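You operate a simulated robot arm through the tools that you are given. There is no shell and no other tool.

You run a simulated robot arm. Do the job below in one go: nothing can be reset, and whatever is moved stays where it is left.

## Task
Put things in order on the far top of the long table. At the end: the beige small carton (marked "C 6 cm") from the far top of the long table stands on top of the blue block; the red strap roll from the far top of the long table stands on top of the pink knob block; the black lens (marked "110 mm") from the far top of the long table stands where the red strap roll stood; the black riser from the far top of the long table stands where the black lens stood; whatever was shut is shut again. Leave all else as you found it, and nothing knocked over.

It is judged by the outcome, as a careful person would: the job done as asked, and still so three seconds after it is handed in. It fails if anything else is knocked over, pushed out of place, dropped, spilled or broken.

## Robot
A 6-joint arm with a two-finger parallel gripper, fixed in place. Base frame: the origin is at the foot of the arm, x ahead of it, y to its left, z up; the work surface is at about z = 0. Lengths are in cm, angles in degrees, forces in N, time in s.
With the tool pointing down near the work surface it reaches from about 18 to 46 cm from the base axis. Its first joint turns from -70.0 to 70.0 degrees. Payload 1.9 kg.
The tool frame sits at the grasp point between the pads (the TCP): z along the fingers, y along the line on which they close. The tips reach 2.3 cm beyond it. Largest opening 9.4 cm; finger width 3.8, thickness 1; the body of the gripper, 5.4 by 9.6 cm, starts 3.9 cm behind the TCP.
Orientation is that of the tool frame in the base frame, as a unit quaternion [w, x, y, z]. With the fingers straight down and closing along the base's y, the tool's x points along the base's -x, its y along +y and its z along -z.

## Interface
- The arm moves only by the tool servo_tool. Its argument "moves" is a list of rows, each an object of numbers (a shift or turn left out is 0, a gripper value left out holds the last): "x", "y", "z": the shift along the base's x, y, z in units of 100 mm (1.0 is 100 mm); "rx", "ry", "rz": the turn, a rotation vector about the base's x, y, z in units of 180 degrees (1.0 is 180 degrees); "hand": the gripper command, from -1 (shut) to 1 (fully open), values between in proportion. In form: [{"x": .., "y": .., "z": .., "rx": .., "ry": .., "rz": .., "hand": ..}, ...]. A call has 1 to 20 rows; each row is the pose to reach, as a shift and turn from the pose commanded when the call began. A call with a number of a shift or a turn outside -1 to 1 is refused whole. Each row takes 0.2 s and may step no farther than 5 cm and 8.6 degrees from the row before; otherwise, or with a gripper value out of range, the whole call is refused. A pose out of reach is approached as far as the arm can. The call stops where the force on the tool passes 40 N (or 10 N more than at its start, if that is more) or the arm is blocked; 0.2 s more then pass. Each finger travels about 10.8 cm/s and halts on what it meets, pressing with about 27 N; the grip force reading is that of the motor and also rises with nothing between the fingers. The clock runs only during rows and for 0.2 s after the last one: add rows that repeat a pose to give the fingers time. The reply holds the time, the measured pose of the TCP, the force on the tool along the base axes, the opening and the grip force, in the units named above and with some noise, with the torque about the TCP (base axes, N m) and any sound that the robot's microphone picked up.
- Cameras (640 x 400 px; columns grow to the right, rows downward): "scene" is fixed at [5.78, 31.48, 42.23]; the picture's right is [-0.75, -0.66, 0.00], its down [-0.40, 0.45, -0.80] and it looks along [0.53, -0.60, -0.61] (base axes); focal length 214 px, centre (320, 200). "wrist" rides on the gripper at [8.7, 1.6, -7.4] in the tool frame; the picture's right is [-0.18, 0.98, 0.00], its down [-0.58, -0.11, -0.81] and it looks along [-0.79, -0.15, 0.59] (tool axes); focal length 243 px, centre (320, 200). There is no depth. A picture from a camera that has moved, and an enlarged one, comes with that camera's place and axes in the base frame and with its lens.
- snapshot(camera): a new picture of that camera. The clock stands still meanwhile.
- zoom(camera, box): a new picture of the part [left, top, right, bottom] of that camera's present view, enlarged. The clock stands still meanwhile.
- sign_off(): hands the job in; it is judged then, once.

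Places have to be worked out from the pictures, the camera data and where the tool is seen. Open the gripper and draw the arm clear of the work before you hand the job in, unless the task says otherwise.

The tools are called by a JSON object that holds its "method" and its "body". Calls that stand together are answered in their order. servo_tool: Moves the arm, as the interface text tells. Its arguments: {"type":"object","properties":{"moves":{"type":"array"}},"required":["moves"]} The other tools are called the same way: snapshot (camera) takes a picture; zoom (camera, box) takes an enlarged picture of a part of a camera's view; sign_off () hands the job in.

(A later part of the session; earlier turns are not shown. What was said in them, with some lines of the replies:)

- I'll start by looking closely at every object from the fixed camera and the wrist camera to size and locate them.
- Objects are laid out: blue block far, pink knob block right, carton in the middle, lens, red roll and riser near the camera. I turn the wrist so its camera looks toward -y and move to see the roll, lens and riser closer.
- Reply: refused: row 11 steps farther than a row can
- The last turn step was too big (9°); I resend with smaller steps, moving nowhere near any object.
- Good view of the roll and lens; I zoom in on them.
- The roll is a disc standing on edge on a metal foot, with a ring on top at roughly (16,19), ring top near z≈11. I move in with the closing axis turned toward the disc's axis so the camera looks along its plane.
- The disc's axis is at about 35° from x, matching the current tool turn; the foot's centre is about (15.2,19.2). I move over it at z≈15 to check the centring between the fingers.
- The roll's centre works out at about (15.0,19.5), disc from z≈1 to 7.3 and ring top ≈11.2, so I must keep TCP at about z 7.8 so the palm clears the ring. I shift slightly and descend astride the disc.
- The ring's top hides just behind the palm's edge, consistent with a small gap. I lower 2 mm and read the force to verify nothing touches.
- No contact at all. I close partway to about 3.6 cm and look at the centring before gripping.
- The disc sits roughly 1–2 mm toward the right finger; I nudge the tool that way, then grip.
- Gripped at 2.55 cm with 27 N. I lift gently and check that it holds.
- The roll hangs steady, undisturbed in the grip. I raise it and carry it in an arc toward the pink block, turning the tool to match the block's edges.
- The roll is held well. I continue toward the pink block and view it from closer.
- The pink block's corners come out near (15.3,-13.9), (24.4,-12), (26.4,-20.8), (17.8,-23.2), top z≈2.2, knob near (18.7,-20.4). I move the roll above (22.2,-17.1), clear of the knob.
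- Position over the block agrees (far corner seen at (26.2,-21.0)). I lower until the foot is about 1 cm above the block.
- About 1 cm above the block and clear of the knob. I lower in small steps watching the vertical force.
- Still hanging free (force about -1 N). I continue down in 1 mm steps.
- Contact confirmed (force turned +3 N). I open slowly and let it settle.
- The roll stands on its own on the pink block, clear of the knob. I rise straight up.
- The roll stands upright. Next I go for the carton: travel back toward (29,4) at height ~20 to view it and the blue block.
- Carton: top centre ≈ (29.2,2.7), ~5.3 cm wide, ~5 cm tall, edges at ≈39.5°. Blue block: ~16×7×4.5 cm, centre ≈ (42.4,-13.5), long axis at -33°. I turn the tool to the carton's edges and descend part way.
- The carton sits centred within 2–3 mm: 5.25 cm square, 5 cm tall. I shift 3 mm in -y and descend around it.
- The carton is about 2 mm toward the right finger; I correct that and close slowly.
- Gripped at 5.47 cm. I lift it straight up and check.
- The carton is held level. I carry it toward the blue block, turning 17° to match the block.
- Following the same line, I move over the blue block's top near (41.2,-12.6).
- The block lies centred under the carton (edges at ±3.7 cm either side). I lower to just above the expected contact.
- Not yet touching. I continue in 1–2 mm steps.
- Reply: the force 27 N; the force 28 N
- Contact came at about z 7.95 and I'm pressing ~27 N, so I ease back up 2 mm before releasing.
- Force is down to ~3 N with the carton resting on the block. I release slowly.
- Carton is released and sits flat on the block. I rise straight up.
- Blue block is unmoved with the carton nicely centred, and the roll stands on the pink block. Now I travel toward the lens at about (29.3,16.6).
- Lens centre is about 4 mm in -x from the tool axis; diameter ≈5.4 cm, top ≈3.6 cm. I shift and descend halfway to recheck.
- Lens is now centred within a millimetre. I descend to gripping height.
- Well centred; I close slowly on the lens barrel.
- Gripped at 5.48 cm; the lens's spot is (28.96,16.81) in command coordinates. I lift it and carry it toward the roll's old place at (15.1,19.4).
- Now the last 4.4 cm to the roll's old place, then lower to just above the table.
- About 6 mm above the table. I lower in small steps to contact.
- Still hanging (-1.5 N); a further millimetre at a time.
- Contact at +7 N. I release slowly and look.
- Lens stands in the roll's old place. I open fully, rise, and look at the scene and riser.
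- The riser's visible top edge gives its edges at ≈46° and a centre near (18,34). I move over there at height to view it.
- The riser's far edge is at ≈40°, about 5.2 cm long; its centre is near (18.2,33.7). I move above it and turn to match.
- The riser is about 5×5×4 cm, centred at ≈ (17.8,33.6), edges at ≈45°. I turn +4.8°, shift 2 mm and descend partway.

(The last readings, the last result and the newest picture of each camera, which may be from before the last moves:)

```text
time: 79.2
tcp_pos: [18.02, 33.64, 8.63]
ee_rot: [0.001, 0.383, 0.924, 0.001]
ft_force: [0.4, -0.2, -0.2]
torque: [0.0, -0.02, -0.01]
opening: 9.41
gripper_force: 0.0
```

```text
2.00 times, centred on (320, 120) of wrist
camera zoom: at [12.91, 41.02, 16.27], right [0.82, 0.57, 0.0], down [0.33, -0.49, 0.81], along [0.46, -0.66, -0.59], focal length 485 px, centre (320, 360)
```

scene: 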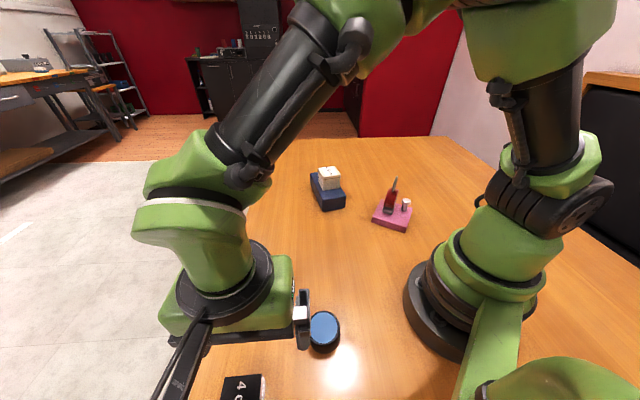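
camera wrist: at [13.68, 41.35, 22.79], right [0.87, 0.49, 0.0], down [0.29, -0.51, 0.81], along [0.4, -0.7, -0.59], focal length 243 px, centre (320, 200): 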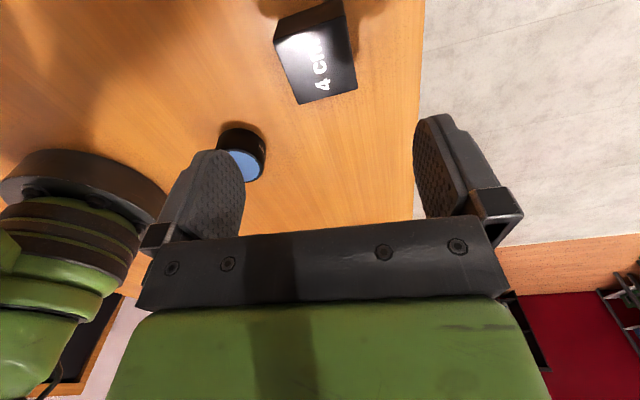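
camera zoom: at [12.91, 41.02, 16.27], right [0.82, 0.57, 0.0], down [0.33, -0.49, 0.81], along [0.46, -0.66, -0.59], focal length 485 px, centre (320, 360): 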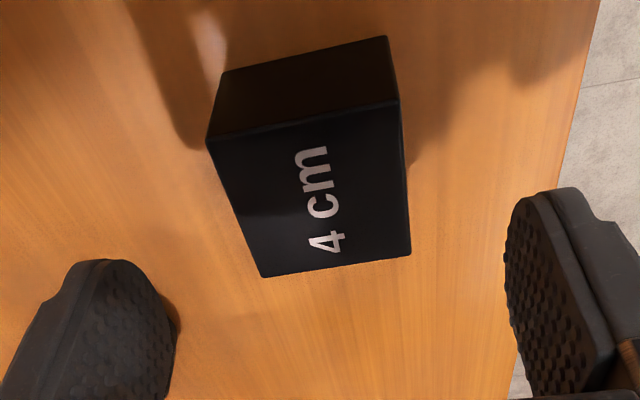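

Aligned and centred within a millimetre. I descend to grip height and close slowly.

{"method": "servo_tool", "body": {"moves": [{"z": -0.12}, {"z": -0.26}, {"z": -0.4}, {"z": -0.5}, {"z": -0.56}, {"z": -0.59}, {"z": -0.59}]}}

{"method": "snapshot", "body": {"camera": "wrist"}}

```text
time: 80.8
tcp_pos: [17.91, 33.7, 2.85]
ee_rot: [0.0, 0.383, 0.924, 0.001]
ft_force: [0.3, 0.1, 0.2]
torque: [0.02, 0.01, -0.02]
opening: 9.39
gripper_force: 0.0
```

```text
taken
camera wrist: at [12.91, 41.14, 10.38], right [0.82, 0.57, 0.0], down [0.33, -0.49, 0.81], along [0.46, -0.67, -0.59], focal length 243 px, centre (320, 200)
```

wrist: 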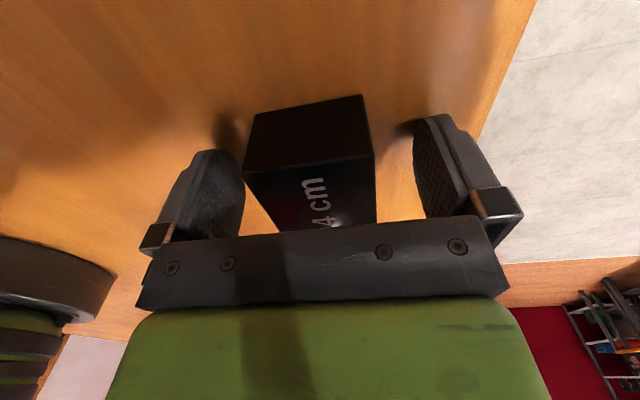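

{"method": "servo_tool", "body": {"moves": [{"hand": 0.7}, {"hand": 0.45}, {"hand": 0.25}, {"hand": 0.15}, {"hand": 0.1}, {"hand": 0.04}, {"hand": -0.1}, {"hand": -1}, {"hand": -1}, {"hand": -1}]}}

{"method": "servo_tool", "body": {"moves": [{"z": 0.04}, {"z": 0.12}, {"z": 0.25}, {"z": 0.4}, {"z": 0.55}, {"z": 0.65}, {"z": 0.7}, {"z": 0.7}]}}

{"method": "snapshot", "body": {"camera": "wrist"}}

{"method": "snapshot", "body": {"camera": "scene"}}

```text
time: 83.0
tcp_pos: [17.93, 33.81, 2.72]
ee_rot: [0.0, 0.382, 0.924, 0.0]
ft_force: [-0.1, -0.2, 1.3]
torque: [-0.03, 0.09, -0.02]
opening: 5.15
gripper_force: 26.8
```

```text
time: 84.8
tcp_pos: [18.11, 33.76, 9.79]
ee_rot: [0.0, 0.383, 0.924, 0.0]
ft_force: [-0.6, 0.1, -2.7]
torque: [0.01, 0.01, 0.03]
opening: 5.16
gripper_force: 26.2
```

```text
taken
camera wrist: at [13.0, 41.08, 17.48], right [0.82, 0.57, 0.0], down [0.33, -0.49, 0.81], along [0.46, -0.67, -0.59], focal length 243 px, centre (320, 200)
```

wrist: 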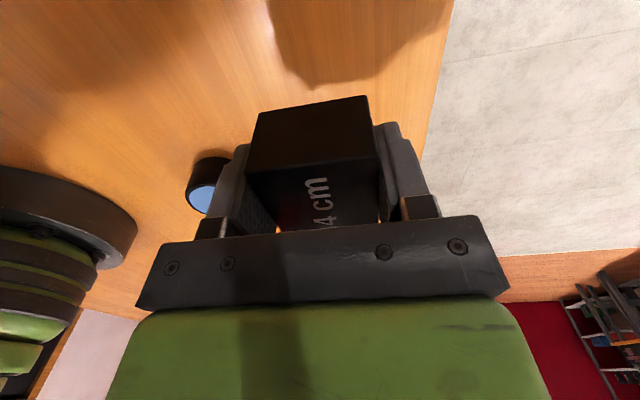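

```text
taken
```

scene: 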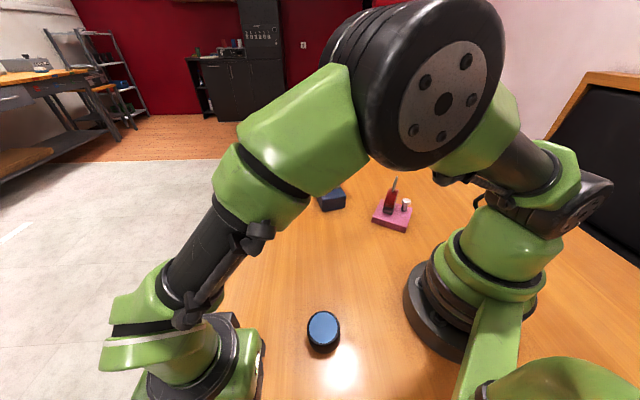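

The riser is gripped and lifted cleanly. I carry it to the lens's original place (28.96,16.81).

{"method": "servo_tool", "body": {"moves": [{"x": 0.07, "y": -0.1}, {"x": 0.17, "y": -0.25}, {"x": 0.27, "y": -0.4}, {"x": 0.37, "y": -0.55}, {"x": 0.47, "y": -0.7}, {"x": 0.55, "y": -0.83}, {"x": 0.6, "y": -0.9}, {"x": 0.6, "y": -0.9}]}}

{"method": "servo_tool", "body": {"moves": [{"x": 0.06, "y": -0.1}, {"x": 0.15, "y": -0.24}, {"x": 0.24, "y": -0.38}, {"x": 0.33, "y": -0.52}, {"x": 0.42, "y": -0.66}, {"x": 0.497, "y": -0.785}, {"x": 0.497, "y": -0.785}, {"x": 0.497, "y": -0.785}]}}

{"method": "snapshot", "body": {"camera": "wrist"}}

{"method": "snapshot", "body": {"camera": "scene"}}

```text
time: 86.6
tcp_pos: [24.05, 24.69, 9.83]
ee_rot: [0.001, 0.383, 0.924, 0.0]
ft_force: [-0.7, -0.6, -2.5]
torque: [-0.02, 0.03, 0.03]
opening: 5.18
gripper_force: 27.1
```

```text
time: 88.4
tcp_pos: [29.17, 16.67, 9.68]
ee_rot: [0.001, 0.383, 0.924, 0.001]
ft_force: [-0.9, 0.7, -2.6]
torque: [0.02, 0.02, -0.03]
opening: 5.18
gripper_force: 26.7
```

```text
taken
camera wrist: at [24.04, 24.06, 17.28], right [0.82, 0.57, 0.0], down [0.33, -0.49, 0.81], along [0.46, -0.66, -0.59], focal length 243 px, centre (320, 200)
```

wrist: 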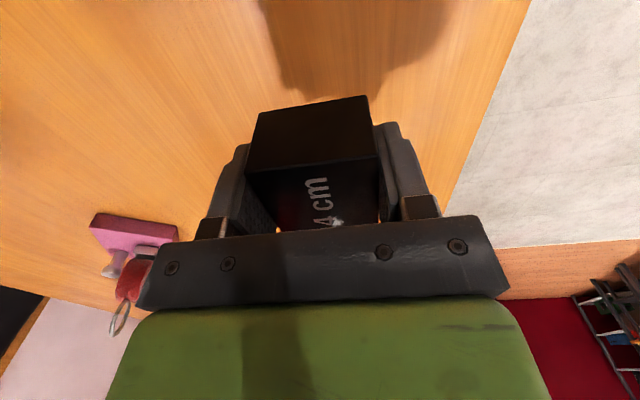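

```text
taken
```

scene: 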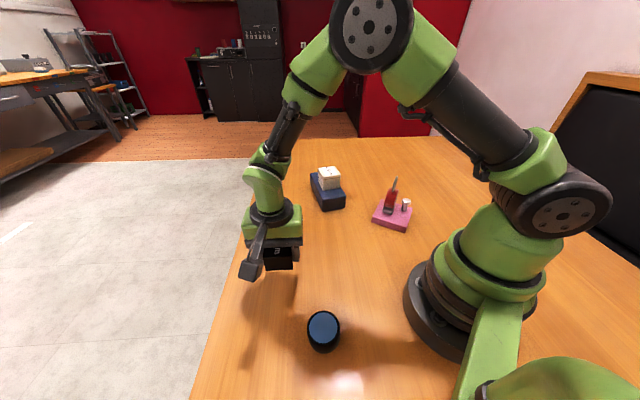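

Over the lens's old spot. I lower to ~5 mm above the table, then step to contact.

{"method": "servo_tool", "body": {"moves": [{"z": -0.12}, {"z": -0.26}, {"z": -0.4}, {"z": -0.52}, {"z": -0.6}, {"z": -0.65}, {"z": -0.65}]}}

{"method": "servo_tool", "body": {"moves": [{"z": -0.02}, {"z": -0.035}, {"z": -0.035}]}}

{"method": "servo_tool", "body": {"moves": [{"z": -0.008}, {"z": -0.008}]}}

```text
time: 90.0
tcp_pos: [29.16, 16.83, 3.28]
ee_rot: [-0.001, 0.383, 0.924, 0.0]
ft_force: [0.0, 0.0, -2.9]
torque: [-0.02, -0.05, 0.01]
opening: 5.2
gripper_force: 26.8
```

```text
time: 90.8
tcp_pos: [29.16, 16.74, 3.08]
ee_rot: [0.0, 0.383, 0.924, 0.0]
ft_force: [0.6, 0.0, -2.9]
torque: [-0.01, 0.02, -0.02]
opening: 5.17
gripper_force: 26.7
```

```text
time: 91.4
tcp_pos: [29.3, 16.87, 2.98]
ee_rot: [0.0, 0.383, 0.924, 0.0]
ft_force: [0.0, 0.7, -3.1]
torque: [0.02, 0.0, 0.0]
opening: 5.22
gripper_force: 27.0
```

Still free at -3 N (its weight). One millimetre at a time to the table.

{"method": "servo_tool", "body": {"moves": [{"z": -0.007}, {"z": -0.007}]}}

{"method": "servo_tool", "body": {"moves": [{"z": -0.006}, {"z": -0.006}]}}

```text
time: 92.0
tcp_pos: [29.11, 16.85, 2.78]
ee_rot: [0.0, 0.383, 0.924, 0.001]
ft_force: [0.5, -2.0, 1.3]
torque: [-0.06, 0.07, 0.06]
opening: 5.19
gripper_force: 27.2
```

```text
time: 92.6
tcp_pos: [29.0, 16.8, 2.78]
ee_rot: [0.001, 0.382, 0.924, 0.001]
ft_force: [0.9, 0.3, 0.1]
torque: [-0.02, 0.08, -0.01]
opening: 5.2
gripper_force: 27.1
```

Weight is now carried by the table. I release slowly.

{"method": "servo_tool", "body": {"moves": [{"hand": 0.11}, {"hand": 0.14}, {"hand": 0.2}, {"hand": 0.3}, {"hand": 0.42}, {"hand": 0.55}, {"hand": 0.7}, {"hand": 0.7}]}}

{"method": "snapshot", "body": {"camera": "wrist"}}

```text
time: 94.4
tcp_pos: [29.06, 16.77, 2.86]
ee_rot: [0.0, 0.382, 0.924, 0.0]
ft_force: [0.6, -0.2, 0.4]
torque: [0.04, 0.0, -0.03]
opening: 8.0
gripper_force: 0.0
```

```text
taken
camera wrist: at [23.99, 24.17, 10.4], right [0.82, 0.57, 0.0], down [0.33, -0.49, 0.81], along [0.46, -0.66, -0.59], focal length 243 px, centre (320, 200)
```

wrist: 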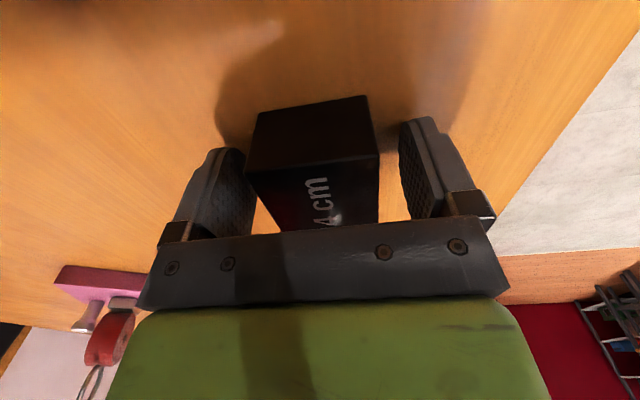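

Released and standing. I open fully, rise, and draw the arm up and clear.

{"method": "servo_tool", "body": {"moves": [{"z": 0.03, "hand": 1}, {"z": 0.1, "hand": 1}, {"z": 0.25}, {"z": 0.45}, {"z": 0.65}, {"z": 0.85}, {"z": 1.0}, {"z": 1.0}]}}

{"method": "servo_tool", "body": {"moves": [{"z": 0.15}, {"z": 0.35}, {"z": 0.55}, {"z": 0.75}, {"z": 0.95}, {"z": 1.0}, {"z": 1.0}]}}

{"method": "snapshot", "body": {"camera": "scene"}}

{"method": "snapshot", "body": {"camera": "wrist"}}

```text
time: 96.2
tcp_pos: [29.13, 16.56, 12.83]
ee_rot: [0.0, 0.382, 0.924, 0.0]
ft_force: [0.4, 0.5, 0.0]
torque: [0.03, 0.01, -0.04]
opening: 9.4
gripper_force: 0.1
```

```text
time: 97.8
tcp_pos: [28.94, 16.82, 22.78]
ee_rot: [-0.001, 0.382, 0.924, 0.0]
ft_force: [-0.3, -0.8, 0.6]
torque: [-0.02, -0.01, 0.0]
opening: 9.39
gripper_force: 0.0
```

```text
taken
```

scene: 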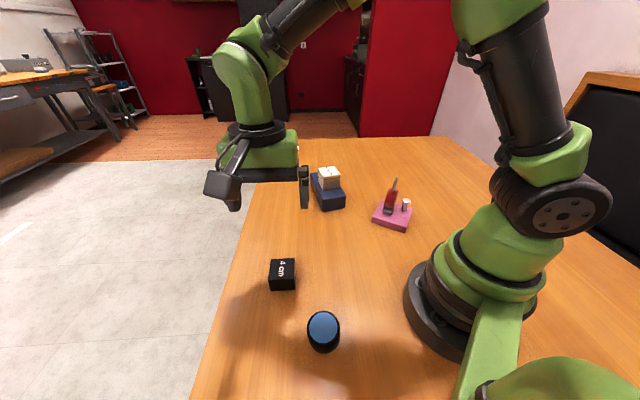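

```text
taken
camera wrist: at [23.88, 24.18, 30.38], right [0.82, 0.57, 0.0], down [0.33, -0.49, 0.81], along [0.46, -0.66, -0.59], focal length 243 px, centre (320, 200)
```

wrist: 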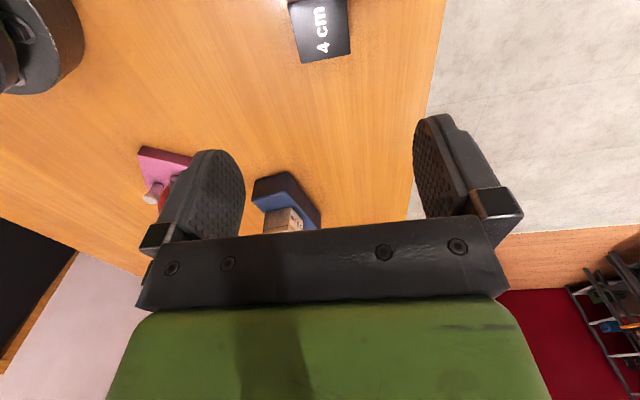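

All four items appear in place. I zoom in to verify each position and upright stance.

{"method": "zoom", "body": {"camera": "scene", "box": [200, 250, 440, 400]}}

{"method": "zoom", "body": {"camera": "scene", "box": [280, 150, 440, 250]}}

```text
2.67 times, centred on (320, 325) of scene
camera zoom: at [5.77, 31.48, 42.23], right [-0.75, -0.66, 0.0], down [-0.4, 0.45, -0.8], along [0.53, -0.6, -0.61], focal length 572 px, centre (320, -133)
```

zoom: 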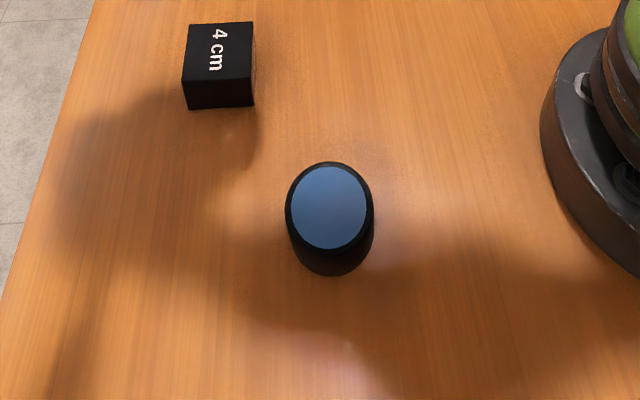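

```text
4.00 times, centred on (360, 200) of scene
camera zoom: at [5.77, 31.48, 42.23], right [-0.75, -0.66, 0.0], down [-0.4, 0.45, -0.8], along [0.53, -0.6, -0.61], focal length 858 px, centre (160, 200)
```

zoom: 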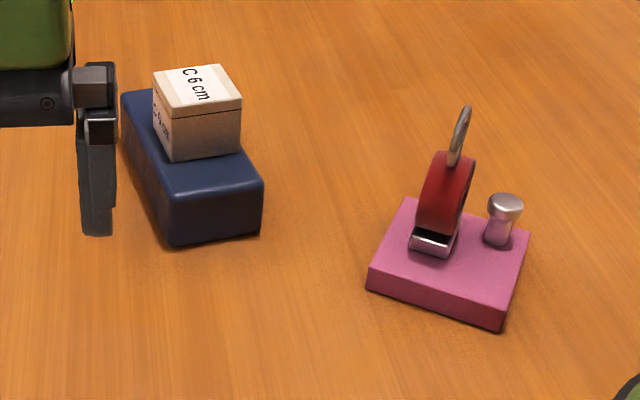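

Everything checks out: the carton and roll stand upright on their blocks, which haven't moved. The lens and riser sit on the old spots. I draw the arm up near its starting position.

{"method": "servo_tool", "body": {"moves": [{"y": 0.08, "z": 0.12}, {"y": 0.18, "z": 0.28}, {"y": 0.28, "z": 0.44}, {"y": 0.38, "z": 0.6}, {"y": 0.48, "z": 0.74}, {"y": 0.48, "z": 0.76}, {"y": 0.48, "z": 0.76}]}}

{"method": "snapshot", "body": {"camera": "scene"}}

```text
time: 99.4
tcp_pos: [29.06, 21.52, 30.35]
ee_rot: [0.0, 0.382, 0.924, 0.0]
ft_force: [0.2, 0.5, 0.3]
torque: [0.03, 0.02, -0.02]
opening: 9.4
gripper_force: 0.1
```

```text
taken
```

scene: 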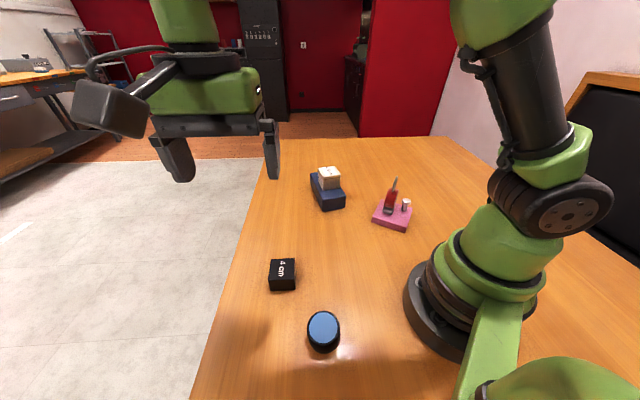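

The arm is clear with the gripper open, and everything stands steady where it should. I hand the job in.

{"method": "sign_off", "body": {}}

```text
The job is handed in.
```

The job is handed in. All four items are in place and standing upright, and nothing was knocked over.

- **Carton:** the beige carton stands on top of the blue block, close to the middle. It took about 27 N of pressing before I eased off, but the block did not shift and the carton sits flat.
- **Strap roll:** it stands upright on the pink knob block, about 2 cm clear of the knob.
- **Lens:** it stands where the roll stood, by my estimate within about 3 mm.
- **Riser:** it stands where the lens stood, lined up to within a millimetre or so as best I can measure.

I saw nothing that was shut, so there was nothing to close again. In the last pictures the blue and pink blocks had not moved. The gripper is open and the arm is drawn up near its starting position.
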